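You operate a simulated robot arm through the tools that you are given. There is no shell and no other tool. Be economical: measure what you need, move in short steps, check, and stop when the job is done.

You are at the controls of a simulated two-armed robot. One attempt, no reset.

TASK
Balance the gold holder: move the teal plug to the three-dot port and tighten both screws.
Fine: it ends opposite the plug at one dot; hold the holder still while you turn each thumb screw; free the screw before the plug is drawn.

The check looks at the end state, three seconds after you hand in, the way a careful person would. Anything else that was tipped, shoved, dropped, spilled or broken makes it a failure.

THE ROBOT
Two 7-joint arms with two-finger parallel grippers on one trunk, on a base that drives. Base frame: it is fixed to the floor where the robot stands at the start and does not move with it; the origin is under the middle of the robot, x ahead of it, y to its left, z up; the surface under the hand at the start is at about z = 76. Readings come in cm, degrees, newtons and seconds.
The left shoulder is at the start at [2, 17, 112.8], the right one opposite. With the tool pointing down near the work surface each hand reaches from about 12 to 66 cm from the robot's upright axis, wherever it stands, measured 20 degrees to its own side. Places, roughly: beige dust cap [150, 50, 75]; black dust cap [150, 75, 75]; black seal ring [125, 50, 75]; blue pin mount screw [100, 40, 80]; brown pin [150, 75, 75]; gold holder one-and-two thumb screw [60, 0, 80]; gold holder three-and-four thumb screw [70, 0, 80]; gold seal ring [175, 50, 75]; green driver [125, 50, 75]; one-dot orange pin [150, 75, 75]; one-dot port of the gold holder [60, 0, 80]; one-dot teal pin [150, 75, 75]; orange seal ring [125, 25, 75]; purple holder one-and-two thumb screw [70, -20, 80]; purple holder three-and-four thumb screw [80, -20, 80]; purple tray [150, 25, 75]. Payload 3.8 kg a hand.
The tool frame of a hand sits at the grasp point between the pads (the TCP): z along the fingers, y along the line on which they close. The tips reach 3 cm beyond it. Largest opening 11 cm; finger width 2, thickness 1; the body of the gripper, 4.8 by 11.2 cm, starts 5.5 cm behind the TCP.
Orientation is told as [roll, pitch, yaw] about the base's x, y, z axes, in that order, counted from this pose: with the fingers straight down and closing along the base's y, the tool's x points along the base's -x, its y along +y and its z along -z.

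THE INTERFACE
- The arms move only by the tool play_rows. It takes "left_series", "right_series" or both (then of equal length, played together; a hand with none holds still); each is a list of rows, each a list of 6 numbers: the shift along the base's x, y, z in units of 100 mm (1.0 is 100 mm), then the turn, a rotation vector about the base's x, y, z in units of 120 degrees (1.0 is 120 degrees). In form: [[dx, dy, dz, wx, wy, wz], ...]. A call has 1 to 10 rows; each row is the pose to reach, as a shift and turn from the pose commanded when the call began. "left_claw" and "right_claw" are, for a hand that has rows, the opening in per cent of the stroke, from 0 (shut) to 100 (fully open), set as the call begins (left out, the last holds). A call with a number of a shift or a turn outside -1 to 1 is refused whole. Each row takes 0.2 s and may step no farther than 5 cm and 8.6 degrees from the row before; otherwise, or with a gripper value out of range, the whole call is refused. Where a pose cannot be reached the arm comes as near as it can. A force on the tool above 90 N (or 10 N above the force at the start of the call, whichever is more), or a blocked arm, ends the call early, and 0.2 s more pass. The fingers move at their own pace (about 7.2 cm/s each) and stop on an object; they squeeze with about 26 N. The grip force told is the motor's: it shows also when the fingers shut on nothing. Time passes only in rows, and 0.2 s behind the last, so rows that repeat a pose let the fingers close. It gives the time, the measured TCP pose, the force on the tool (base axes), the opening and the grip force at its end, in the units of the frame above (readings bear some noise), with the torque about the TCP (base axes, N m) and any sound that the robot's microphone picked up.
- Cameras (640 x 400 px; columns grow to the right, rows downward): "scene" is now at [11.87, -0.86, 129.71]; the picture's right is [-0.13, -0.99, 0.00], its down [-0.47, 0.06, -0.88] and it looks along [0.87, -0.11, -0.47] (base axes); focal length 253 px, centre (320, 200). "left" rides on the left gripper at [7.2, -1.7, -10.3] in its tool frame; the picture's right is [0.23, 0.97, 0.00], its down [-0.76, 0.18, -0.62] and it looks along [-0.61, 0.14, 0.78] (tool axes); focal length 222 px, centre (320, 200). "right" rides on the right gripper at [7.2, 1.7, -10.3] in its tool frame; the picture's right is [-0.23, 0.97, 0.00], its down [-0.76, -0.18, -0.62] and it looks along [-0.61, -0.14, 0.78] (tool axes); focal length 222 px, centre (320, 200). There is no depth. A picture from a camera that has moved, and an enlarged one, comes with that camera's place and axes in the base frame and with its lens. The place of the scene camera against the robot may be out by one fixed shift of up to 1.2 cm in any direction.
- grab_frame(camera): a new picture of that camera. It takes no simulated time.
- move_column(by): slides the trunk up (or, below 0, down) by that many cm; the arms and the scene camera ride with it, the base frame stays. It gives what a move gives, with no picture.
- roll_base(legs): drives the robot by 1 to 6 legs, each [ahead, turn to the left] in cm and degrees, along the robot's own axes; the way and the turn of a leg run together, so that a leg with both is an arc; at most 150 cm and 180 degrees a leg. The arms and the cameras ride along, it lands a little off, and it stops where it bumps. It gives what a move gives.
- head_to(pan, tilt): turns the head with the scene camera to pan (to the left, within 80 degrees either way) and tilt (down, from -29 to 69), counted from straight ahead of the robot. It gives what a move gives.
- inspect(camera, box): a new picture of the part [left, top, right, bottom] of that camera's present view, enlarged. It takes no simulated time.
- hand_in(): hands the job in; it is judged then, once.

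Go step by step. Nothing tells you exact positions but the pictures and the camera data: compare them with the known pose of the tool, close in by small moves and look again before you grip or let go. The budget is 120 turns and 108 pictures, counting those below and the enlarged ones. Unless the task says otherwise, let go and move clear before handing in, and close with one line.

The tools are called after "Emit:" as a command line: name --argument value ..., lists and objects as JSON in quotes. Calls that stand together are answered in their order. play_rows: Moves the arms, as the interface text tells. Its arguments: {"type":"object","properties":{"left_series":{"type":"array"},"left_claw":{"type":"number"},"right_series":{"type":"array"},"right_claw":{"type":"number"}},"required":[]} The other tools are called the same way: move_column (by) slides the trunk up or down; roll_base (legs) drives the base; head_to (pan, tilt) turns the head that bears the scene camera; grab_frame (camera) takes a picture; inspect (camera, box) takes an enlarged picture of a part of a camera's view; hand_in () hands the job in.

At the start:

```text
clock: 0.0
left_tcp_pos: [46.4, 14.9, 111.32]
left_ee_rot: [0.0, 0.0, 0.1]
left_ft_force: [0.9, -0.4, 0.3]
left_wrist_torque: [0.01, 0.01, -0.01]
left_grip_width: 11.01
left_finger_force: 0.1
right_tcp_pos: [55.46, -21.33, 107.39]
right_ee_rot: [0.0, 0.1, 0.0]
right_ft_force: [0.4, 0.8, 0.0]
right_wrist_torque: [-0.01, 0.04, -0.02]
right_grip_width: 11.03
right_finger_force: 0.0
trunk travel left (down, up): [-22.5, 34.5]
robot x, y, heading: [-0.44, -0.13, 0.3]
head pan, tilt: [-7.3, 28.2]
```

scene: 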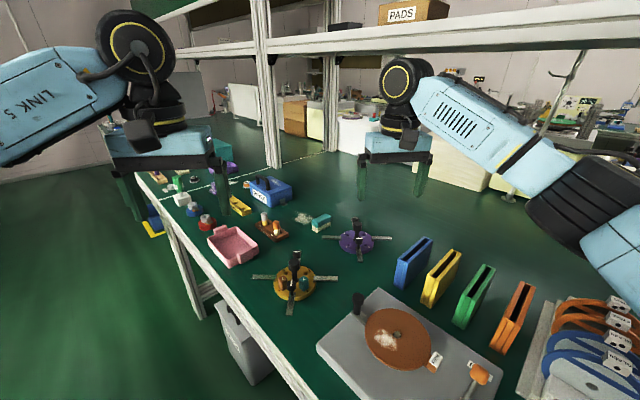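
right: 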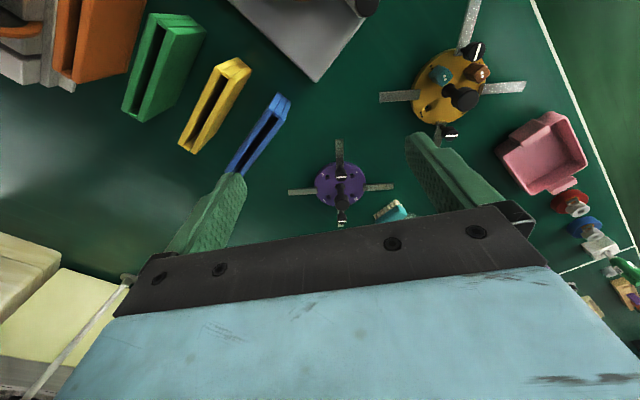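
left: 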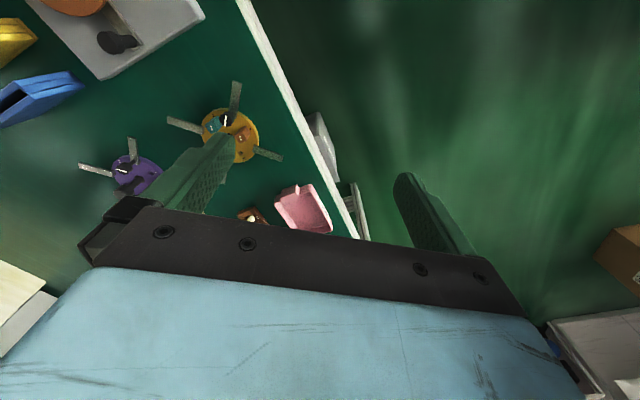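

I see the gold holder, a round disc with two plugs, thumb screws and arms, near [60, 0, 80]. I'll look closer with the cameras before planning.

Emit:
inspect --camera "scene" --box '[240, 235, 350, 325]'

Emit:
inspect --camera "right" --box '[370, 20, 540, 150]'

Emit:
inspect --camera "left" --box '[160, 75, 290, 170]'

```text
4.44 times, centred on (295, 280) of scene
camera zoom: at [11.87, -0.86, 129.71], right [-0.13, -0.99, 0.0], down [-0.47, 0.06, -0.88], along [0.87, -0.11, -0.47], focal length 1124 px, centre (431, -156)
```

zoom: 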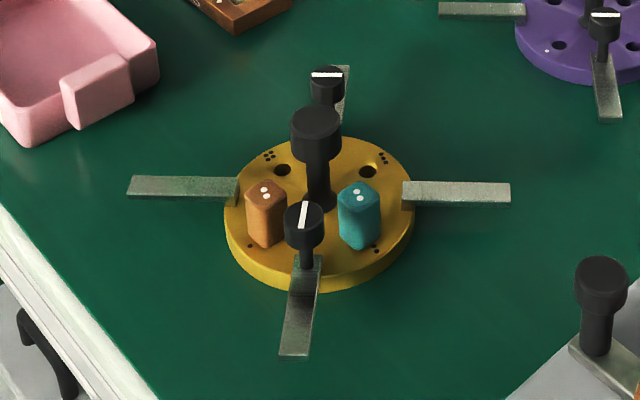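

```text
3.08 times, centred on (455, 85) of right
camera zoom: at [48.13, -19.66, 117.81], right [0.23, 0.97, 0.0], down [0.76, -0.18, 0.62], along [0.61, -0.14, -0.78], focal length 684 px, centre (-95, 554)
```

zoom: 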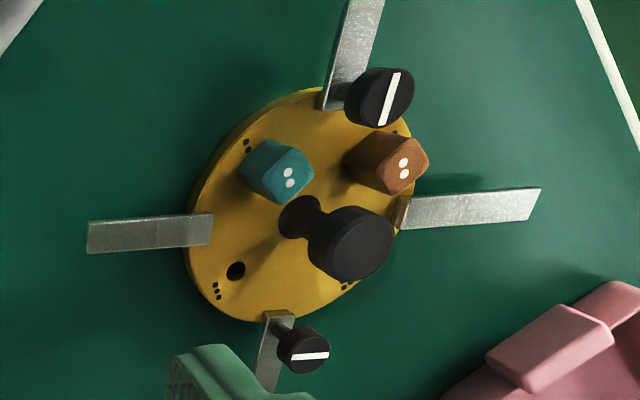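

```text
4.21 times, centred on (225, 122) of left
camera zoom: at [38.96, 13.38, 121.62], right [-0.23, 0.97, 0.0], down [0.76, 0.18, 0.62], along [0.61, 0.14, -0.78], focal length 935 px, centre (720, 526)
```

zoom: 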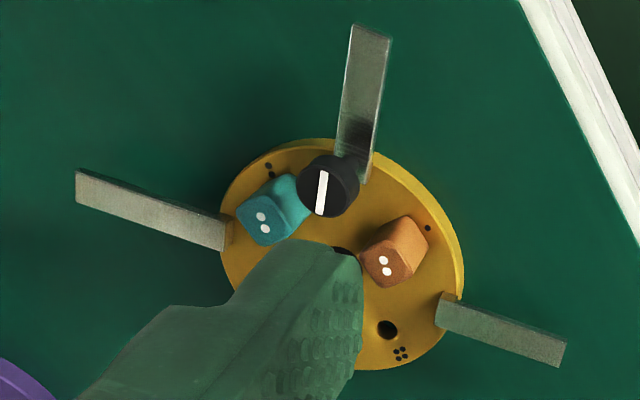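

The teal plug's dots triangulate to about [58.8, -3.0, 80.8], and the hub is near [62, -0.5]. That is close to my reach limit, so I'd like to drive nearer; first I'll check the floor and the table edge.

Emit:
head_to --pan 20 --tilt 65

Emit:
grab_frame --camera "scene"

```text
clock: 1.0
left_tcp_pos: [46.32, 14.9, 111.29]
left_ee_rot: [-0.1, 0.0, 0.1]
left_ft_force: [-0.4, -0.2, 0.0]
left_wrist_torque: [-0.01, -0.02, 0.01]
left_grip_width: 11.0
left_finger_force: 0.1
right_tcp_pos: [55.58, -21.36, 107.47]
right_ee_rot: [0.0, -0.1, 0.0]
right_ft_force: [0.1, 0.2, 0.3]
right_wrist_torque: [-0.01, 0.01, -0.03]
right_grip_width: 11.0
right_finger_force: 0.1
trunk travel left (down, up): [-22.5, 34.5]
robot x, y, heading: [-0.09, 0.03, 0.0]
head pan, tilt: [20.0, 65.0]
```

```text
101 pictures are left
camera scene: at [8.54, 2.36, 124.67], right [0.34, -0.94, 0.0], down [-0.85, -0.31, -0.42], along [0.4, 0.14, -0.91], focal length 253 px, centre (320, 200)
```

scene: 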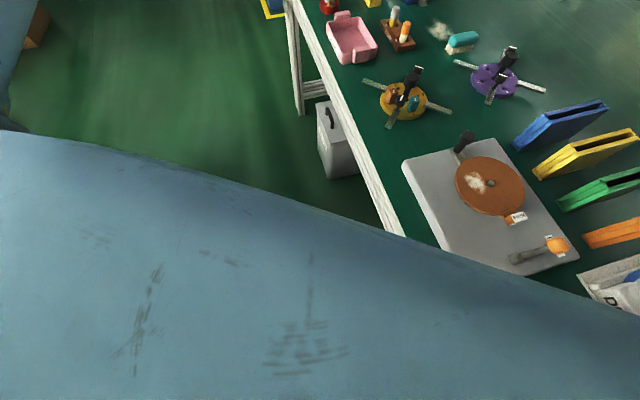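

The floor ahead and to the left is clear. I'll turn along the table edge, roll 20 cm, and turn back toward the holder.

Emit:
roll_base --legs '[[0, 35], [20, 0], [0, -45]]'

Emit:
head_to --pan -5 --tilt 45

Emit:
grab_frame --camera "scene"

Emit:
grab_frame --camera "right"

Emit:
grab_frame --camera "left"

```text
clock: 6.3
left_tcp_pos: [64.61, 18.93, 111.23]
left_ee_rot: [0.0, -0.1, -9.2]
left_ft_force: [1.1, 0.0, -0.3]
left_wrist_torque: [0.04, -0.04, 0.01]
left_grip_width: 11.01
left_finger_force: 0.1
right_tcp_pos: [67.97, -18.38, 107.5]
right_ee_rot: [-0.1, 0.0, -9.2]
right_ft_force: [-0.2, -0.1, 0.0]
right_wrist_torque: [0.01, 0.01, 0.01]
right_grip_width: 10.99
right_finger_force: 0.0
trunk travel left (down, up): [-22.5, 34.5]
robot x, y, heading: [16.63, 11.48, -9.3]
head pan, tilt: [20.0, 65.0]
```

```text
clock: 7.2
left_tcp_pos: [64.63, 19.06, 111.24]
left_ee_rot: [0.1, 0.0, -9.2]
left_ft_force: [0.2, 0.5, 0.3]
left_wrist_torque: [0.03, 0.01, -0.01]
left_grip_width: 11.0
left_finger_force: 0.0
right_tcp_pos: [67.76, -18.33, 107.41]
right_ee_rot: [0.0, 0.0, -9.2]
right_ft_force: [-0.1, 0.4, 0.5]
right_wrist_torque: [-0.01, 0.01, 0.0]
right_grip_width: 10.99
right_finger_force: 0.1
trunk travel left (down, up): [-22.5, 34.5]
robot x, y, heading: [16.26, 11.71, -9.0]
head pan, tilt: [-5.0, 45.0]
```

```text
100 pictures are left
camera scene: at [27.22, 9.58, 127.16], right [-0.25, -0.97, 0.0], down [-0.69, 0.17, -0.71], along [0.69, -0.17, -0.71], focal length 253 px, centre (320, 200)
```

scene: 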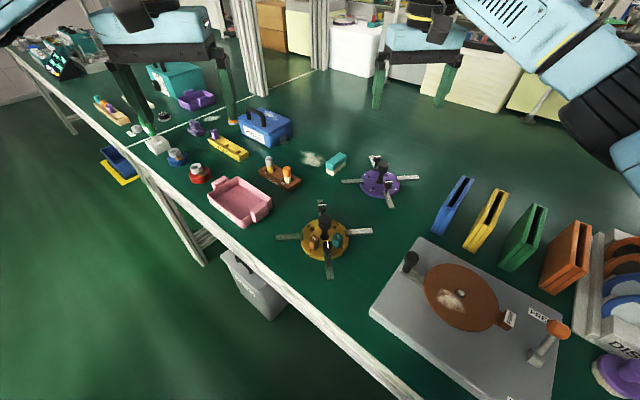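

```text
99 pictures are left
camera right: at [60.87, -15.53, 117.83], right [0.38, 0.92, 0.0], down [0.72, -0.3, 0.62], along [0.58, -0.24, -0.78], focal length 222 px, centre (320, 200)
```

right: 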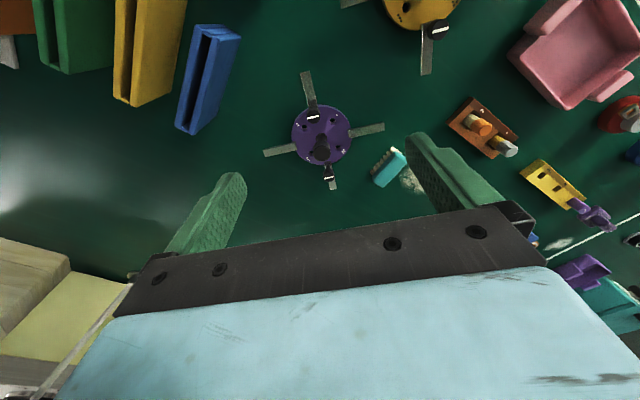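

```text
98 pictures are left
camera left: at [57.13, 18.55, 121.61], right [-0.07, 1.0, 0.0], down [0.78, 0.05, 0.62], along [0.62, 0.04, -0.78], focal length 222 px, centre (320, 200)
```

left: 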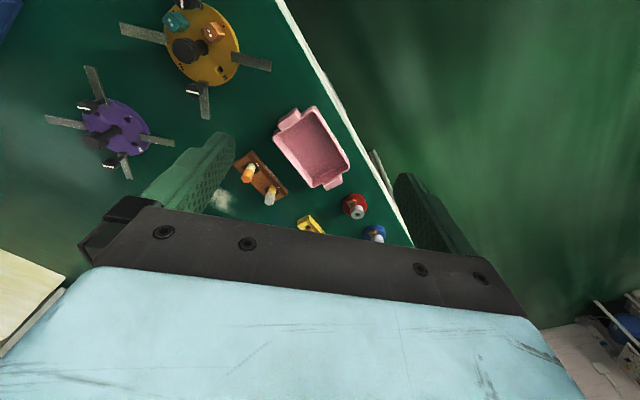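

The drive worked. I'll bring the right hand back so its camera looks at the gold holder from the near side.

Emit:
play_rows --right_series '[[-0.4, 0.2, 0, 0, 0, 0.02], [-0.8, 0.4, 0, 0, 0, 0.04], [-1.0, 0.6, 0, 0, 0, 0.06], [-1.0, 0.6, 0, 0, 0, 0.0767]]'

Emit:
play_rows --right_series '[[-0.4, 0.2, 0, 0, 0, 0], [-0.8, 0.4, 0, 0, 0, 0], [-1.0, 0.6, 0, 0, 0, 0], [-1.0, 0.8, 0, 0, 0, 0]]'

Emit:
grab_frame --camera "right"

```text
clock: 8.2
left_tcp_pos: [64.66, 18.95, 111.34]
left_ee_rot: [0.0, 0.0, -9.2]
left_ft_force: [0.0, -0.4, -0.5]
left_wrist_torque: [-0.01, 0.01, 0.03]
left_grip_width: 10.99
left_finger_force: 0.1
right_tcp_pos: [57.86, -12.35, 107.46]
right_ee_rot: [-0.1, 0.1, 0.1]
right_ft_force: [-0.1, -0.4, -0.3]
right_wrist_torque: [0.01, 0.03, 0.01]
right_grip_width: 11.01
right_finger_force: 0.2
trunk travel left (down, up): [-22.5, 34.5]
robot x, y, heading: [16.51, 11.76, -9.3]
head pan, tilt: [-5.0, 45.0]
```

```text
clock: 9.2
left_tcp_pos: [64.67, 19.18, 111.35]
left_ee_rot: [-0.1, 0.0, -9.2]
left_ft_force: [-0.3, -0.1, -0.6]
left_wrist_torque: [-0.01, 0.0, 0.03]
left_grip_width: 11.0
left_finger_force: 0.0
right_tcp_pos: [47.93, -4.11, 107.47]
right_ee_rot: [-0.1, 0.1, 0.0]
right_ft_force: [0.0, 0.7, -0.5]
right_wrist_torque: [0.01, -0.01, -0.02]
right_grip_width: 10.99
right_finger_force: 0.0
trunk travel left (down, up): [-22.5, 34.5]
robot x, y, heading: [16.49, 11.64, -9.3]
head pan, tilt: [-5.0, 45.0]
```

```text
97 pictures are left
camera right: at [40.53, -2.54, 117.85], right [0.23, 0.97, 0.0], down [0.76, -0.18, 0.62], along [0.61, -0.14, -0.78], focal length 222 px, centre (320, 200)
```

right: 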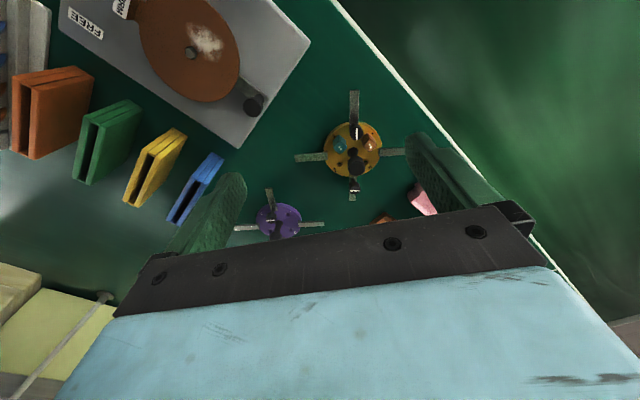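

Emit:
inspect --camera "right" --box '[285, 85, 415, 210]'

Emit:
inspect --camera "left" --box '[110, 0, 280, 125]'

Emit:
inspect --camera "scene" --box '[270, 190, 380, 285]'

```text
3.20 times, centred on (350, 148) of right
camera zoom: at [40.53, -2.54, 117.85], right [0.23, 0.97, 0.0], down [0.76, -0.18, 0.62], along [0.61, -0.14, -0.78], focal length 711 px, centre (224, 368)
```

zoom: 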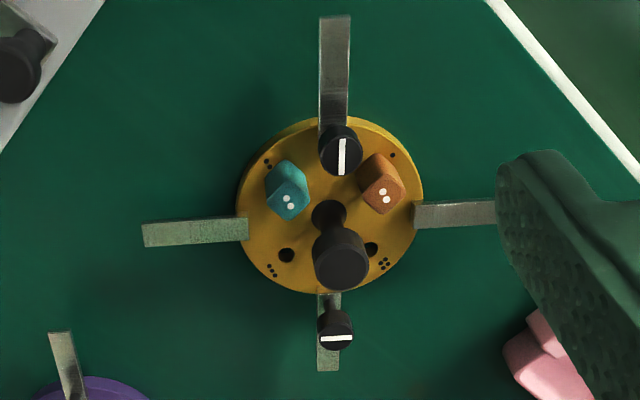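

```text
3.20 times, centred on (195, 62) of left
camera zoom: at [57.15, 18.6, 121.6], right [-0.07, 1.0, 0.0], down [0.78, 0.05, 0.62], along [0.62, 0.04, -0.78], focal length 711 px, centre (720, 640)
```

zoom: 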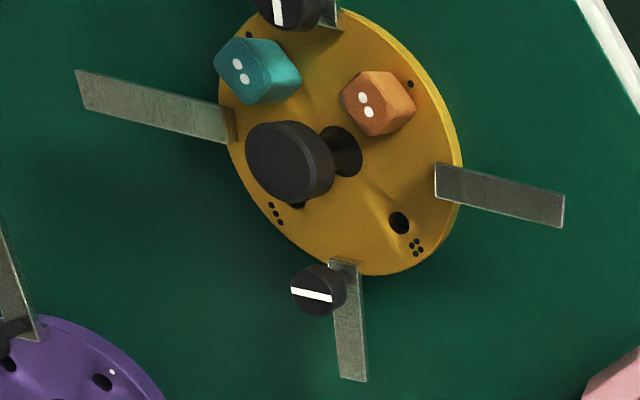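

```text
4.21 times, centred on (325, 238) of scene
camera zoom: at [27.24, 9.61, 127.16], right [-0.25, -0.97, 0.0], down [-0.69, 0.17, -0.71], along [0.69, -0.17, -0.71], focal length 1065 px, centre (299, 42)
```

zoom: 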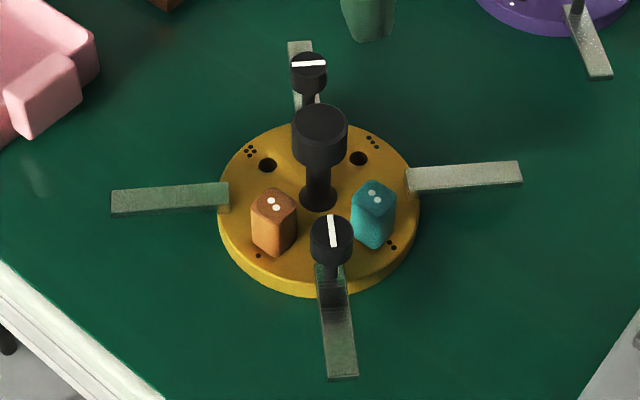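

I've triangulated these positions:

| Part | Position (cm) |
|---|---|
| Hub | [61.6, -0.75] |
| Screw 1-2 | [56.1, 0.2, 82.2] |
| Screw 3-4 | [67.4, -1.6, 82.3] |
| Teal plug | [58.5, -2.85], top at z = 81.1 |
| Port three | [63.7, -3.8] |

The holder is yawed about -9°. The left hand will hold the +y spoke, so I'll rotate and lower it there now.

Emit:
play_rows --left_series '[[-0.015, -0.1, -0.1, 0, 0, -0.07], [-0.03, -0.2, -0.2, 0, 0, -0.14], [-0.05, -0.3, -0.3, 0, 0, -0.21], [-0.06, -0.4, -0.4, 0, 0, -0.28], [-0.08, -0.5, -0.5, 0, 0, -0.35], [-0.1, -0.6, -0.6, 0, 0, -0.42], [-0.11, -0.7, -0.7, 0, 0, -0.49], [-0.13, -0.8, -0.8, 0, 0, -0.56], [-0.14, -0.9, -0.9, 0, 0, -0.63], [-0.15, -1.0, -1.0, 0, 0, -0.7]]' --left_claw 60

Emit:
play_rows --left_series '[[0, 0, -0.25, 0, 0, -0.048], [0, 0, -0.5, 0, 0, -0.048], [0, 0, -0.8, 0, 0, -0.048]]'

Emit:
grab_frame --camera "left"

Emit:
inspect --camera "right" --box '[285, 85, 445, 210]'

Emit:
inspect --camera "scene" --box '[250, 170, 390, 290]'

```text
clock: 11.4
left_tcp_pos: [58.02, 15.37, 106.85]
left_ee_rot: [-0.2, -0.2, -79.2]
left_ft_force: [0.5, 0.3, -0.4]
left_wrist_torque: [-0.04, 0.02, -0.02]
left_grip_width: 6.62
left_finger_force: 0.1
left hand out of reach, approached as far as the arm can: row 8, 9, 10
right_tcp_pos: [47.74, -4.2, 107.61]
right_ee_rot: [-0.2, -0.2, 0.0]
right_ft_force: [-0.7, 0.3, 0.2]
right_wrist_torque: [-0.04, 0.0, 0.0]
right_grip_width: 11.0
right_finger_force: 0.0
trunk travel left (down, up): [-22.5, 34.5]
robot x, y, heading: [16.88, 11.52, -9.0]
head pan, tilt: [-5.0, 45.0]
```

```text
clock: 12.2
left_tcp_pos: [57.26, 11.86, 103.12]
left_ee_rot: [0.0, 0.1, -82.6]
left_ft_force: [0.2, 0.5, 0.0]
left_wrist_torque: [0.01, -0.02, 0.02]
left_grip_width: 6.57
left_finger_force: 0.1
left hand out of reach, approached as far as the arm can: row 1, 2, 3
right_tcp_pos: [47.93, -4.14, 107.59]
right_ee_rot: [-0.1, 0.0, 0.0]
right_ft_force: [0.2, 0.9, 0.2]
right_wrist_torque: [0.01, -0.01, -0.01]
right_grip_width: 11.02
right_finger_force: 0.0
trunk travel left (down, up): [-22.5, 34.5]
robot x, y, heading: [16.69, 11.66, -9.2]
head pan, tilt: [-5.0, 45.0]
```

```text
93 pictures are left
camera left: at [54.48, 18.88, 113.38], right [0.94, 0.35, 0.0], down [0.28, -0.73, 0.62], along [0.22, -0.58, -0.78], focal length 222 px, centre (320, 200)
```

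left: 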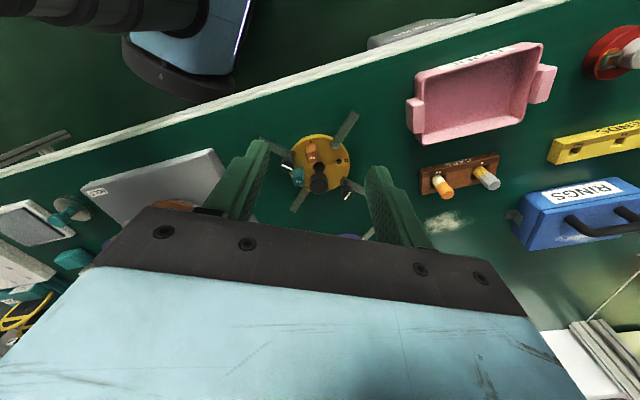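

```text
3.20 times, centred on (365, 148) of right
camera zoom: at [40.5, -2.47, 117.89], right [0.23, 0.97, 0.0], down [0.76, -0.18, 0.62], along [0.61, -0.14, -0.78], focal length 711 px, centre (176, 368)
```

zoom: 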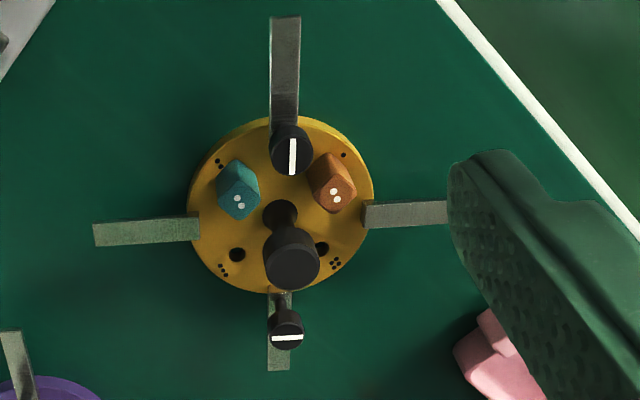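

```text
3.33 times, centred on (320, 230) of scene
camera zoom: at [27.17, 9.7, 127.18], right [-0.25, -0.97, 0.0], down [-0.69, 0.17, -0.71], along [0.69, -0.17, -0.71], focal length 843 px, centre (320, 100)
```

zoom: 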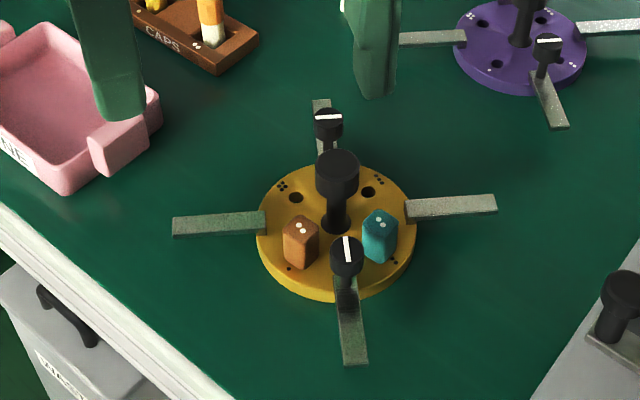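

The left hand can't reach that yaw at the robot's present heading. I'll restore a comfortable pose, then re-park the robot further along the edge, turned more toward the table.

Emit:
play_rows --left_series '[[0, 0.1, 0.1, 0, 0, 0.065], [0, 0.2, 0.2, 0, 0, 0.13], [0, 0.3, 0.4, 0, 0, 0.195], [0, 0.4, 0.6, 0, 0, 0.26], [0, 0.5, 0.8, 0, 0, 0.325], [0, 0.6, 1.0, 0, 0, 0.39], [0, 0.7, 1.0, 0, 0, 0.455], [0, 0.8, 1.0, 0, 0, 0.52]]'

Emit:
roll_base --legs '[[0, 44], [12, 0], [0, -75]]'

Emit:
head_to --pan 25 --tilt 50

Emit:
grab_frame --camera "scene"

```text
clock: 14.0
left_tcp_pos: [57.19, 19.69, 113.12]
left_ee_rot: [-0.3, -0.3, -22.4]
left_ft_force: [0.2, 0.0, 0.8]
left_wrist_torque: [0.03, -0.01, -0.02]
left_grip_width: 6.61
left_finger_force: 0.0
right_tcp_pos: [47.86, -4.3, 107.5]
right_ee_rot: [0.0, 0.0, 0.1]
right_ft_force: [0.2, -0.3, -0.3]
right_wrist_torque: [0.02, -0.03, 0.02]
right_grip_width: 11.02
right_finger_force: 0.0
trunk travel left (down, up): [-22.5, 34.5]
robot x, y, heading: [16.65, 11.51, -9.2]
head pan, tilt: [-5.0, 45.0]
```

```text
clock: 20.6
left_tcp_pos: [65.28, 4.51, 113.02]
left_ee_rot: [-0.2, -0.1, -53.6]
left_ft_force: [0.2, 0.0, 0.5]
left_wrist_torque: [-0.02, -0.02, 0.02]
left_grip_width: 6.61
left_finger_force: 0.0
right_tcp_pos: [44.96, -11.26, 107.44]
right_ee_rot: [0.0, 0.0, -31.1]
right_ft_force: [-0.5, 0.2, 0.3]
right_wrist_torque: [-0.01, 0.0, 0.01]
right_grip_width: 11.0
right_finger_force: 0.0
trunk travel left (down, up): [-22.5, 34.5]
robot x, y, heading: [26.32, 18.44, -40.1]
head pan, tilt: [-5.0, 45.0]
```

```text
clock: 21.5
left_tcp_pos: [65.32, 4.42, 113.01]
left_ee_rot: [-0.3, -0.3, -53.6]
left_ft_force: [-0.4, -0.1, -0.6]
left_wrist_torque: [0.02, 0.02, 0.01]
left_grip_width: 6.6
left_finger_force: 0.1
right_tcp_pos: [44.97, -11.16, 107.52]
right_ee_rot: [0.1, 0.0, -31.1]
right_ft_force: [0.7, 0.0, -0.9]
right_wrist_torque: [0.02, 0.02, -0.01]
right_grip_width: 11.01
right_finger_force: 0.0
trunk travel left (down, up): [-22.5, 34.5]
robot x, y, heading: [26.46, 18.63, -40.3]
head pan, tilt: [25.0, 50.0]
```

```text
90 pictures are left
camera scene: at [36.09, 15.47, 126.48], right [-0.26, -0.96, 0.0], down [-0.74, 0.2, -0.64], along [0.62, -0.17, -0.77], focal length 253 px, centre (320, 200)
```

scene: 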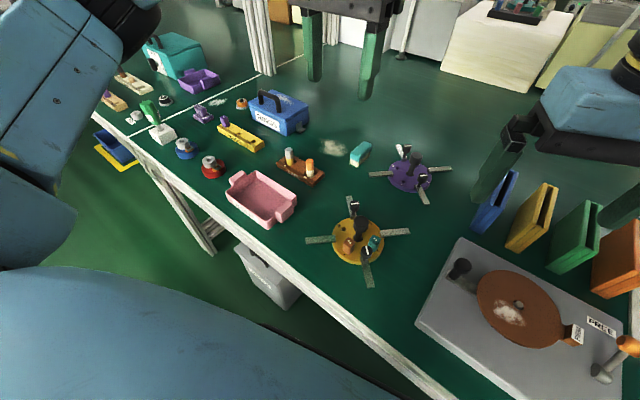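

Emit:
play_rows --left_series '[[-0.036, 0.08, -0.16, 0, 0, -0.063], [-0.07, 0.16, -0.32, 0, 0, -0.126], [-0.11, 0.24, -0.48, 0, 0, -0.189], [-0.15, 0.32, -0.65, 0, 0, -0.252], [-0.18, 0.4, -0.82, 0, 0, -0.315], [-0.215, 0.45, -1.0, 0, 0, -0.378]]'

Emit:
play_rows --left_series '[[0, 0, -0.4, 0, 0, 0], [0, 0, -0.8, 0, 0, 0], [0, 0, -1.0, 0, 0, 0], [0, 0, -1.0, 0, 0, 0]]'

Emit:
grab_frame --camera "left"

Emit:
inspect --camera "scene" --box '[290, 170, 440, 300]'

```text
clock: 22.9
left_tcp_pos: [63.17, 9.23, 103.06]
left_ee_rot: [-0.3, -0.1, -99.1]
left_ft_force: [-0.4, 0.2, -0.3]
left_wrist_torque: [-0.03, 0.03, -0.01]
left_grip_width: 6.6
left_finger_force: 0.0
right_tcp_pos: [45.0, -11.23, 107.54]
right_ee_rot: [0.0, -0.1, -31.1]
right_ft_force: [0.3, 0.2, -0.1]
right_wrist_torque: [0.01, -0.01, 0.0]
right_grip_width: 11.0
right_finger_force: 0.1
trunk travel left (down, up): [-22.5, 34.5]
robot x, y, heading: [26.64, 18.48, -40.2]
head pan, tilt: [25.0, 50.0]
```

```text
clock: 23.9
left_tcp_pos: [63.05, 8.98, 92.89]
left_ee_rot: [-0.3, -0.2, -99.0]
left_ft_force: [0.2, 0.0, -0.1]
left_wrist_torque: [-0.02, 0.0, 0.01]
left_grip_width: 6.6
left_finger_force: 0.1
right_tcp_pos: [44.89, -11.17, 107.53]
right_ee_rot: [0.0, 0.0, -31.0]
right_ft_force: [-0.1, 0.8, 0.0]
right_wrist_torque: [-0.02, 0.02, -0.03]
right_grip_width: 10.99
right_finger_force: 0.0
trunk travel left (down, up): [-22.5, 34.5]
robot x, y, heading: [26.63, 18.47, -40.5]
head pan, tilt: [25.0, 50.0]
```

```text
89 pictures are left
camera left: at [62.56, 16.51, 103.25], right [1.0, 0.07, -0.01], down [0.06, -0.78, 0.62], along [0.04, -0.62, -0.78], focal length 222 px, centre (320, 200)
```

left: 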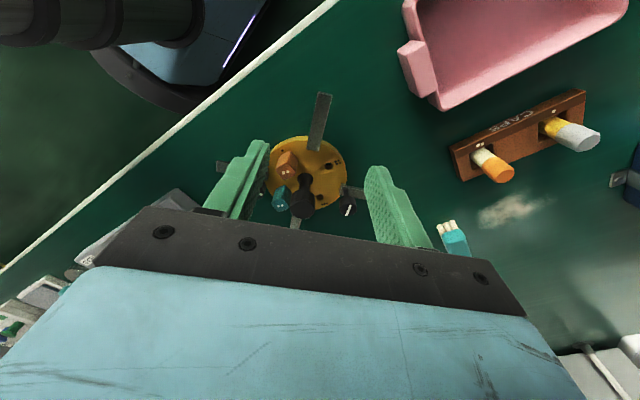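

```text
3.08 times, centred on (365, 235) of scene
camera zoom: at [36.09, 15.47, 126.48], right [-0.26, -0.96, 0.0], down [-0.74, 0.2, -0.64], along [0.62, -0.17, -0.77], focal length 778 px, centre (182, 92)
```

zoom: 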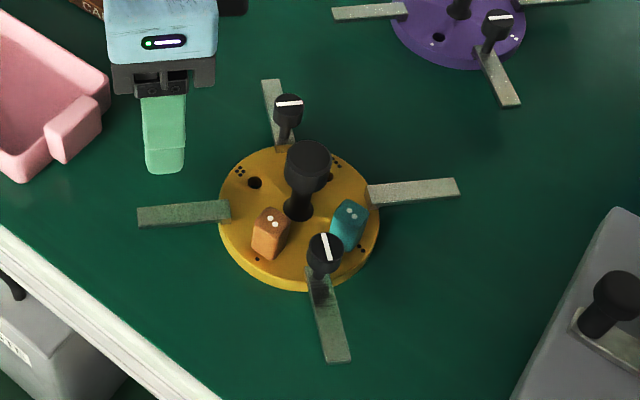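

The left hand is now above the +y spoke. I'll zoom in to measure the spoke's centreline and height.

Emit:
inspect --camera "left" --box '[230, 80, 390, 180]'

Emit:
grab_frame --camera "right"

```text
4.00 times, centred on (310, 130) of left
camera zoom: at [62.56, 16.51, 103.25], right [1.0, 0.07, -0.01], down [0.06, -0.78, 0.62], along [0.04, -0.62, -0.78], focal length 888 px, centre (360, 480)
```

zoom: 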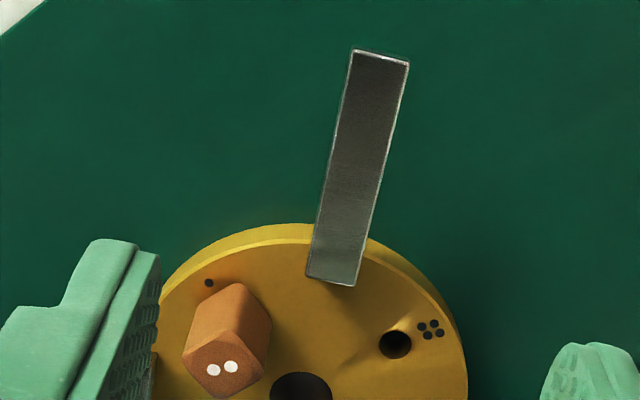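

```text
86 pictures are left
camera right: at [39.57, -6.06, 117.87], right [0.7, 0.72, 0.0], down [0.56, -0.55, 0.62], along [0.45, -0.43, -0.78], focal length 222 px, centre (320, 200)
```

right: 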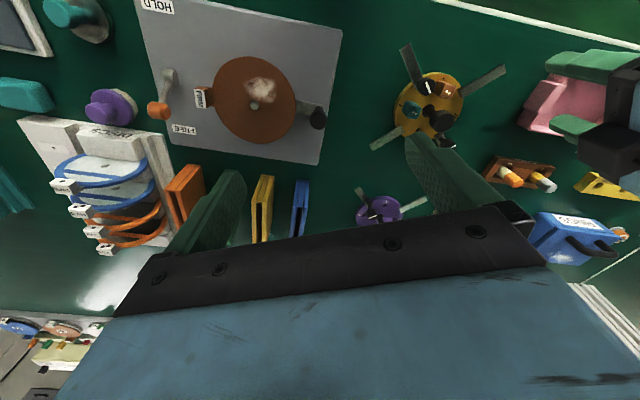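

The spoke centreline at y = 9 is x ≈ 63.15 and the spoke is about 1.5 cm wide, so the hand is well aligned. I'll lower it with moderate opening.

Emit:
play_rows --left_series '[[0.01, 0, -0.4, 0, 0, 0], [0.01, 0, -0.8, 0, 0, 0], [0.01, 0, -1.0, 0, 0, 0], [0.01, 0, -1.0, 0, 0, 0]]' --left_claw 45

Emit:
play_rows --left_series '[[0, 0, -0.1, 0, 0, 0], [0, 0, -0.2, 0, 0, 0], [0, 0, -0.25, 0, 0, 0], [0, 0, -0.25, 0, 0, 0]]'

Emit:
inspect --camera "left" --box '[200, 60, 440, 220]'

Emit:
inspect --camera "scene" --box '[280, 170, 430, 290]'

```text
clock: 24.9
left_tcp_pos: [63.17, 9.04, 82.99]
left_ee_rot: [-0.4, -0.1, -98.9]
left_ft_force: [-0.6, -0.5, -0.3]
left_wrist_torque: [0.02, 0.04, 0.01]
left_grip_width: 4.96
left_finger_force: 0.1
right_tcp_pos: [45.05, -11.18, 107.46]
right_ee_rot: [0.1, 0.0, -31.1]
right_ft_force: [-1.0, -0.6, -0.1]
right_wrist_torque: [-0.02, -0.03, 0.02]
right_grip_width: 11.02
right_finger_force: 0.2
trunk travel left (down, up): [-22.5, 34.5]
robot x, y, heading: [26.54, 18.5, -40.2]
head pan, tilt: [25.0, 50.0]
```

```text
clock: 25.9
left_tcp_pos: [63.24, 9.03, 80.34]
left_ee_rot: [-0.3, -0.1, -98.9]
left_ft_force: [0.4, 0.3, -0.6]
left_wrist_torque: [0.01, -0.01, 0.0]
left_grip_width: 4.96
left_finger_force: 0.2
right_tcp_pos: [44.97, -11.21, 107.57]
right_ee_rot: [0.0, 0.0, -31.1]
right_ft_force: [-0.4, 0.0, -0.9]
right_wrist_torque: [0.01, -0.01, 0.03]
right_grip_width: 10.99
right_finger_force: 0.0
trunk travel left (down, up): [-22.5, 34.5]
robot x, y, heading: [26.09, 18.35, -40.3]
head pan, tilt: [25.0, 50.0]
```

```text
2.50 times, centred on (320, 140) of left
camera zoom: at [62.65, 16.55, 90.74], right [1.0, 0.07, -0.01], down [0.06, -0.78, 0.62], along [0.04, -0.62, -0.78], focal length 555 px, centre (320, 350)
```

zoom: 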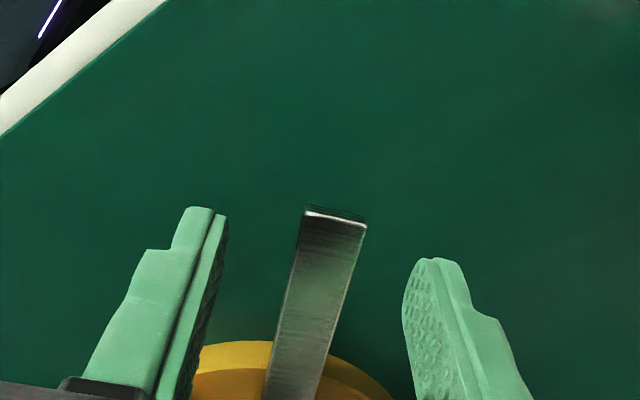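

```text
3.33 times, centred on (355, 230) of scene
camera zoom: at [36.1, 15.48, 126.48], right [-0.26, -0.96, 0.0], down [-0.74, 0.2, -0.64], along [0.62, -0.17, -0.77], focal length 843 px, centre (203, 100)
```

zoom: 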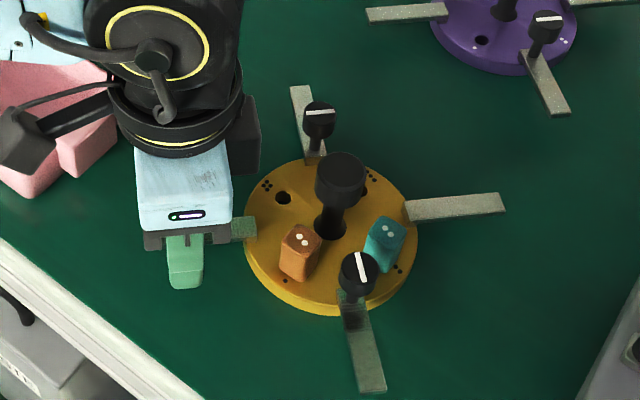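

Emit:
play_rows --left_series '[[0, 0, -0.06, 0, 0, 0], [0, 0, -0.1, 0, 0, 0], [0, 0, -0.13, 0, 0, 0], [0, 0, -0.15, 0, 0, 0], [0, 0, -0.15, 0, 0, 0]]'

Emit:
inspect --camera "left" --box '[200, 60, 440, 220]'

```text
clock: 27.1
left_tcp_pos: [63.27, 8.9, 78.97]
left_ee_rot: [-0.4, -0.2, -98.8]
left_ft_force: [0.1, 1.0, 2.6]
left_wrist_torque: [0.06, -0.09, 0.06]
left_grip_width: 4.95
left_finger_force: 0.0
right_tcp_pos: [45.05, -11.18, 107.48]
right_ee_rot: [0.0, 0.0, -31.0]
right_ft_force: [-0.1, -0.7, 0.2]
right_wrist_torque: [-0.01, 0.01, -0.02]
right_grip_width: 11.0
right_finger_force: 0.1
trunk travel left (down, up): [-22.5, 34.5]
robot x, y, heading: [26.05, 18.65, -40.2]
head pan, tilt: [25.0, 50.0]
```

```text
2.50 times, centred on (320, 140) of left
camera zoom: at [62.67, 16.49, 89.32], right [1.0, 0.07, -0.01], down [0.06, -0.78, 0.62], along [0.04, -0.62, -0.78], focal length 555 px, centre (320, 350)
```

zoom: 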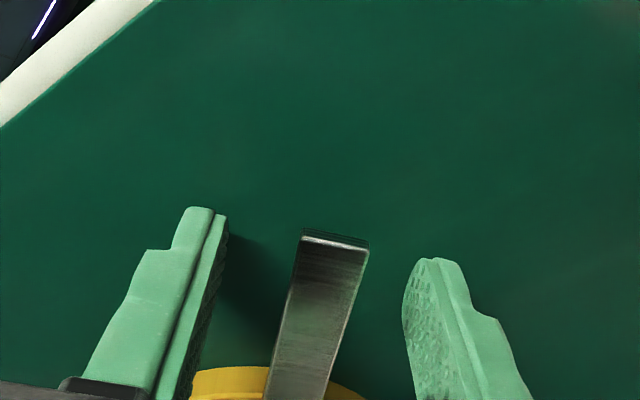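

The tips touch the table at z ≈ 76. I'll raise 2 mm and close on the spoke.

Emit:
play_rows --left_series '[[-0.005, 0, 0.03, 0, 0, 0], [-0.005, 0, 0.03, 0, 0, 0]]'

Emit:
play_rows --left_series '[[0, 0, 0, 0, 0, 0], [0, 0, 0, 0, 0, 0], [0, 0, 0, 0, 0, 0], [0, 0, 0, 0, 0, 0]]' --left_claw 0

Emit:
inspect --camera "left" --box '[200, 60, 440, 220]'

Emit:
inspect --camera "scene" --box '[280, 170, 430, 290]'

```text
clock: 27.7
left_tcp_pos: [63.21, 8.99, 79.32]
left_ee_rot: [-0.3, -0.2, -98.9]
left_ft_force: [-0.4, 0.1, -0.3]
left_wrist_torque: [-0.03, -0.01, 0.0]
left_grip_width: 4.94
left_finger_force: 0.1
right_tcp_pos: [44.98, -11.18, 107.45]
right_ee_rot: [0.0, 0.1, -31.1]
right_ft_force: [-0.4, 0.2, 0.4]
right_wrist_torque: [0.03, 0.01, 0.01]
right_grip_width: 11.0
right_finger_force: 0.0
trunk travel left (down, up): [-22.5, 34.5]
robot x, y, heading: [25.9, 19.01, -40.2]
head pan, tilt: [25.0, 50.0]
```

```text
clock: 28.7
left_tcp_pos: [63.14, 9.04, 79.32]
left_ee_rot: [-0.3, -0.2, -98.8]
left_ft_force: [1.5, 0.1, 1.1]
left_wrist_torque: [-0.03, 0.01, 0.12]
left_grip_width: 1.57
left_finger_force: 25.8
right_tcp_pos: [44.98, -11.22, 107.49]
right_ee_rot: [0.0, 0.0, -31.1]
right_ft_force: [0.5, 0.9, -0.8]
right_wrist_torque: [-0.03, -0.01, 0.03]
right_grip_width: 11.02
right_finger_force: 0.0
trunk travel left (down, up): [-22.5, 34.5]
robot x, y, heading: [26.31, 18.86, -40.3]
head pan, tilt: [25.0, 50.0]
```

```text
2.50 times, centred on (320, 140) of left
camera zoom: at [62.59, 16.5, 89.6], right [1.0, 0.07, -0.01], down [0.06, -0.78, 0.62], along [0.04, -0.62, -0.78], focal length 555 px, centre (320, 350)
```

zoom: 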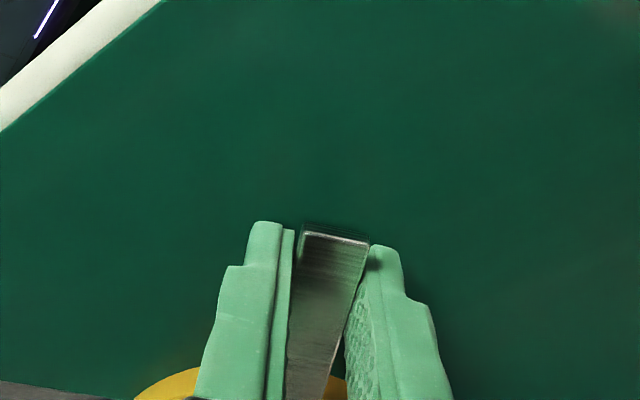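

```text
3.33 times, centred on (355, 230) of scene
camera zoom: at [36.1, 15.48, 126.48], right [-0.26, -0.96, 0.0], down [-0.74, 0.2, -0.64], along [0.62, -0.17, -0.77], focal length 843 px, centre (203, 100)
```

zoom: 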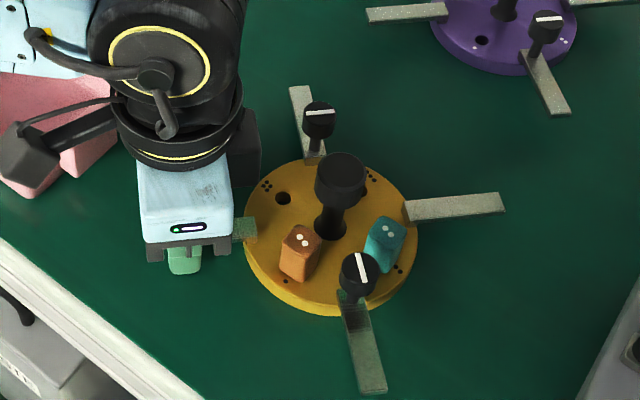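

The left hand holds the spoke (width 1.57, about 26 N). Next I'll bring the right hand above screw 1-2 to look closely.

Emit:
play_rows --right_series '[[0.2, 0.2, -0.1, 0, 0, -0.06], [0.4, 0.4, -0.3, 0, 0, -0.12], [0.6, 0.6, -0.5, 0, 0, -0.18], [0.8, 0.8, -0.7, 0, 0, -0.24], [1.0, 1.0, -0.9, 0, 0, -0.3], [1.0, 1.0, -1.0, 0, 0, -0.3667]]' --right_claw 40

Emit:
play_rows --right_series '[[0.1, 0.14, -0.2, 0, 0, 0], [0.1, 0.14, -0.3, 0, 0, 0], [0.1, 0.14, -0.3, 0, 0, 0]]'

Emit:
grab_frame --camera "right"

Emit:
grab_frame --camera "scene"

```text
clock: 30.1
left_tcp_pos: [63.15, 8.94, 79.28]
left_ee_rot: [-0.4, -0.2, -98.9]
left_ft_force: [-0.4, -0.5, 1.4]
left_wrist_torque: [0.03, -0.06, -0.04]
left_grip_width: 1.57
left_finger_force: 26.1
right_tcp_pos: [55.07, -1.29, 97.54]
right_ee_rot: [0.0, 0.0, -75.3]
right_ft_force: [-0.4, -0.4, 0.7]
right_wrist_torque: [-0.02, -0.03, 0.03]
right_grip_width: 4.39
right_finger_force: 0.0
trunk travel left (down, up): [-22.5, 34.5]
robot x, y, heading: [26.39, 18.27, -40.2]
head pan, tilt: [25.0, 50.0]
```

```text
clock: 30.9
left_tcp_pos: [63.2, 9.06, 79.36]
left_ee_rot: [-0.4, -0.1, -98.9]
left_ft_force: [-0.3, 0.0, 1.8]
left_wrist_torque: [-0.02, -0.03, 0.02]
left_grip_width: 1.57
left_finger_force: 25.5
right_tcp_pos: [55.97, 0.17, 94.48]
right_ee_rot: [0.0, -0.1, -75.1]
right_ft_force: [-0.2, -1.3, 0.7]
right_wrist_torque: [-0.01, 0.03, 0.0]
right_grip_width: 4.39
right_finger_force: 0.1
trunk travel left (down, up): [-22.5, 34.5]
robot x, y, heading: [25.96, 18.49, -40.2]
head pan, tilt: [25.0, 50.0]
```

```text
80 pictures are left
camera right: at [55.63, 7.57, 104.85], right [1.0, 0.03, 0.0], down [0.02, -0.78, 0.62], along [0.02, -0.62, -0.78], focal length 222 px, centre (320, 200)
```

right: 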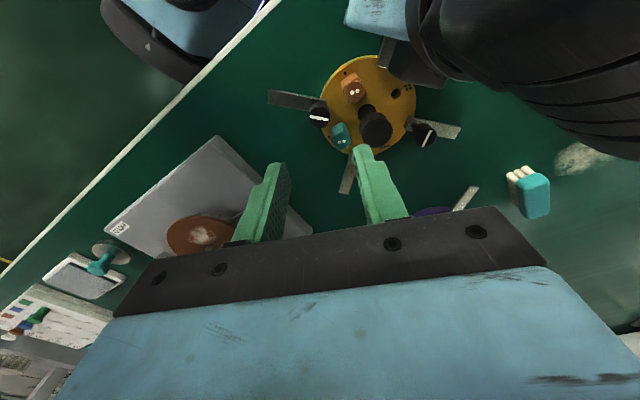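

```text
79 pictures are left
camera scene: at [36.08, 15.48, 126.48], right [-0.26, -0.96, 0.0], down [-0.74, 0.2, -0.64], along [0.62, -0.17, -0.77], focal length 253 px, centre (320, 200)
```

scene: 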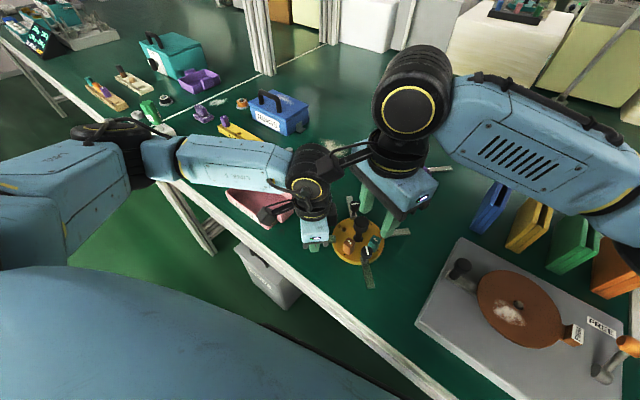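

Emit:
play_rows --right_series '[[0, 0, 0, 0, 0, 0.06], [0, 0, 0, 0, 0, 0.12], [0, 0, 0, 0, 0, 0.1667]]'

Emit:
inspect --camera "right" --box '[270, 60, 430, 190]'

Emit:
inspect --camera "scene" --box '[320, 180, 440, 290]'

```text
clock: 31.7
left_tcp_pos: [63.1, 8.98, 79.24]
left_ee_rot: [-0.3, -0.2, -98.8]
left_ft_force: [-0.1, 0.8, 2.5]
left_wrist_torque: [0.01, -0.01, 0.02]
left_grip_width: 1.57
left_finger_force: 26.6
right_tcp_pos: [56.03, 0.27, 94.59]
right_ee_rot: [0.0, 0.1, -55.0]
right_ft_force: [-0.7, 0.4, 0.4]
right_wrist_torque: [-0.04, -0.02, 0.01]
right_grip_width: 4.41
right_finger_force: 0.1
trunk travel left (down, up): [-22.5, 34.5]
robot x, y, heading: [26.22, 18.29, -40.5]
head pan, tilt: [25.0, 50.0]
```

```text
3.08 times, centred on (350, 125) of right
camera zoom: at [53.13, 7.06, 104.9], right [0.93, 0.37, 0.0], down [0.29, -0.73, 0.62], along [0.23, -0.58, -0.78], focal length 684 px, centre (228, 431)
```

zoom: 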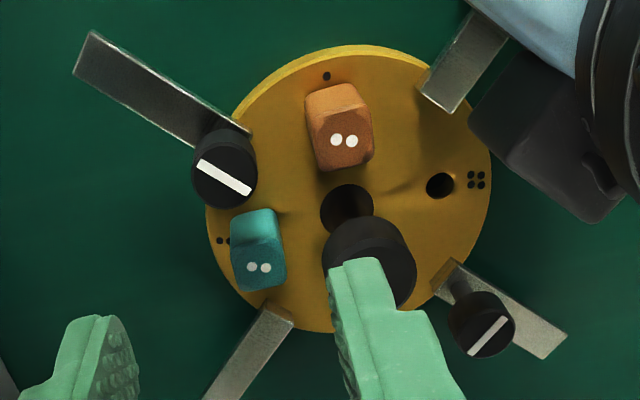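

```text
3.64 times, centred on (380, 235) of scene
camera zoom: at [36.09, 15.48, 126.48], right [-0.26, -0.96, 0.0], down [-0.74, 0.2, -0.64], along [0.62, -0.17, -0.77], focal length 920 px, centre (102, 73)
```

zoom: 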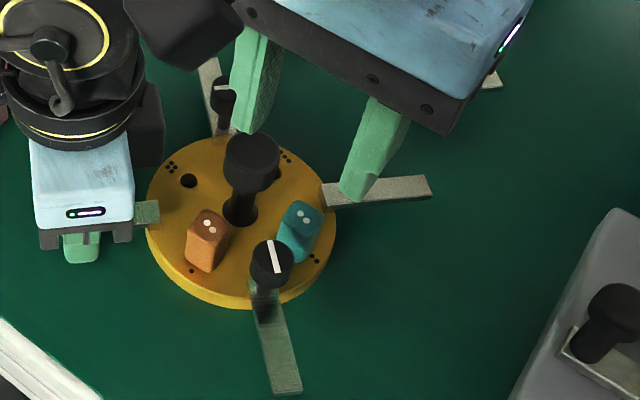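

Emit:
play_rows --right_series '[[-0.015, -0.012, -0.2, 0, 0, 0], [-0.015, -0.012, -0.4, 0, 0, 0], [-0.015, -0.012, -0.65, 0, 0, 0], [-0.015, -0.012, -0.65, 0, 0, 0]]' --right_claw 32

Emit:
inspect --camera "right" --box '[210, 80, 410, 230]'

Emit:
inspect --camera "scene" --box '[320, 180, 440, 290]'

```text
clock: 32.7
left_tcp_pos: [63.08, 9.02, 79.37]
left_ee_rot: [-0.4, -0.2, -98.8]
left_ft_force: [-0.2, 0.4, 1.8]
left_wrist_torque: [0.06, -0.04, 0.0]
left_grip_width: 1.57
left_finger_force: 26.5
right_tcp_pos: [55.85, 0.03, 87.94]
right_ee_rot: [-0.1, -0.1, -55.1]
right_ft_force: [0.0, 0.5, -0.2]
right_wrist_torque: [0.03, -0.01, 0.0]
right_grip_width: 3.51
right_finger_force: 0.0
trunk travel left (down, up): [-22.5, 34.5]
robot x, y, heading: [26.29, 18.28, -40.2]
head pan, tilt: [25.0, 50.0]
```

```text
2.67 times, centred on (310, 155) of right
camera zoom: at [52.95, 6.92, 98.29], right [0.93, 0.37, 0.0], down [0.29, -0.73, 0.62], along [0.23, -0.58, -0.78], focal length 592 px, centre (347, 320)
```

zoom: 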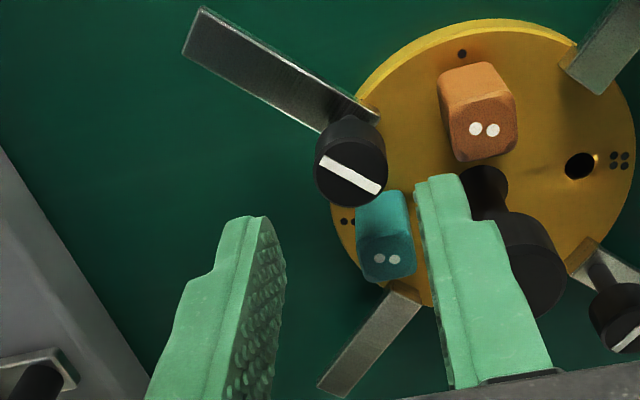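

```text
3.64 times, centred on (380, 235) of scene
camera zoom: at [36.09, 15.48, 126.48], right [-0.26, -0.96, 0.0], down [-0.74, 0.2, -0.64], along [0.62, -0.17, -0.77], focal length 920 px, centre (102, 73)
```

zoom: 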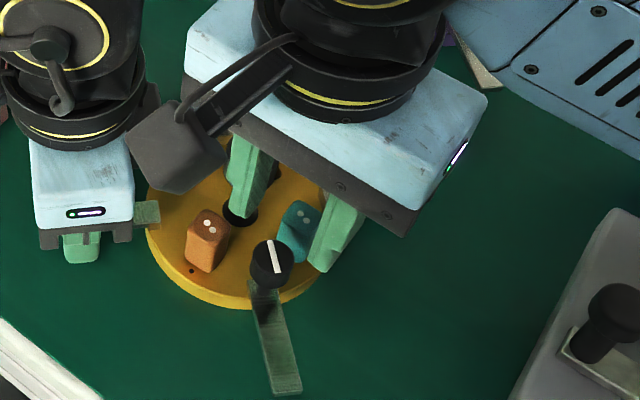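

The screw head is at about (55.75, 0.15), with its top near z = 82.2. I'll lower onto it so the tips sit just below the head.

Emit:
play_rows --right_series '[[-0.008, 0.012, -0.1, 0, 0, 0], [-0.008, 0.012, -0.2, 0, 0, 0], [-0.008, 0.012, -0.3, 0, 0, 0], [-0.008, 0.012, -0.4, 0, 0, 0], [-0.008, 0.012, -0.44, 0, 0, 0], [-0.008, 0.012, -0.44, 0, 0, 0]]' --right_claw 29

Emit:
inspect --camera "right" --box '[210, 100, 430, 250]'

Emit:
inspect --camera "scene" --box '[320, 180, 440, 290]'

```text
clock: 34.1
left_tcp_pos: [63.12, 9.11, 79.26]
left_ee_rot: [-0.3, -0.1, -98.9]
left_ft_force: [1.0, 0.1, 1.5]
left_wrist_torque: [0.01, -0.02, 0.04]
left_grip_width: 1.59
left_finger_force: 26.1
right_tcp_pos: [55.73, 0.19, 83.57]
right_ee_rot: [0.0, 0.1, -55.1]
right_ft_force: [-0.7, -0.7, -0.7]
right_wrist_torque: [-0.03, 0.01, 0.03]
right_grip_width: 3.18
right_finger_force: 0.1
trunk travel left (down, up): [-22.5, 34.5]
robot x, y, heading: [26.33, 18.59, -40.5]
head pan, tilt: [25.0, 50.0]
```

```text
2.67 times, centred on (320, 175) of right
camera zoom: at [52.9, 7.05, 93.97], right [0.93, 0.37, 0.0], down [0.29, -0.73, 0.62], along [0.23, -0.58, -0.78], focal length 592 px, centre (320, 267)
```

zoom: 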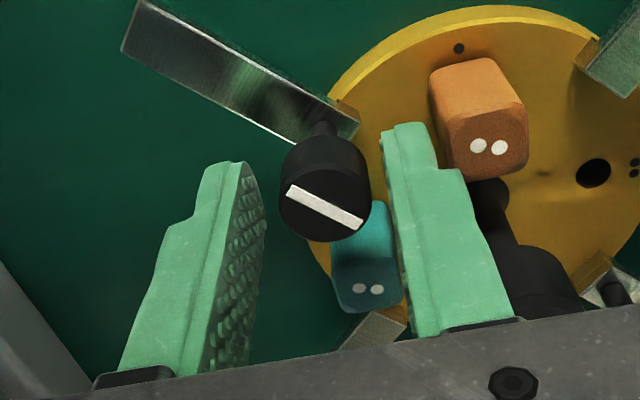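

```text
3.64 times, centred on (380, 235) of scene
camera zoom: at [36.09, 15.48, 126.48], right [-0.26, -0.96, 0.0], down [-0.74, 0.2, -0.64], along [0.62, -0.17, -0.77], focal length 920 px, centre (102, 73)
```

zoom: 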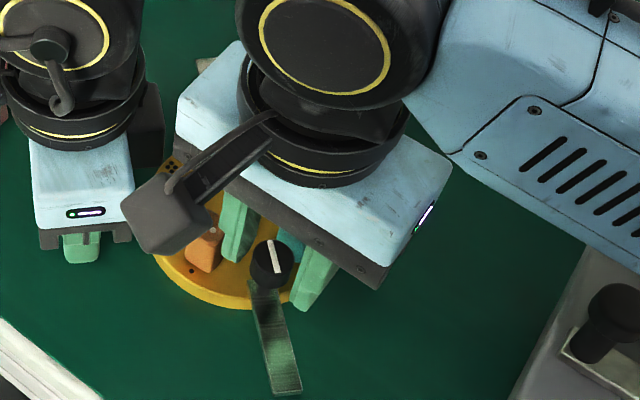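

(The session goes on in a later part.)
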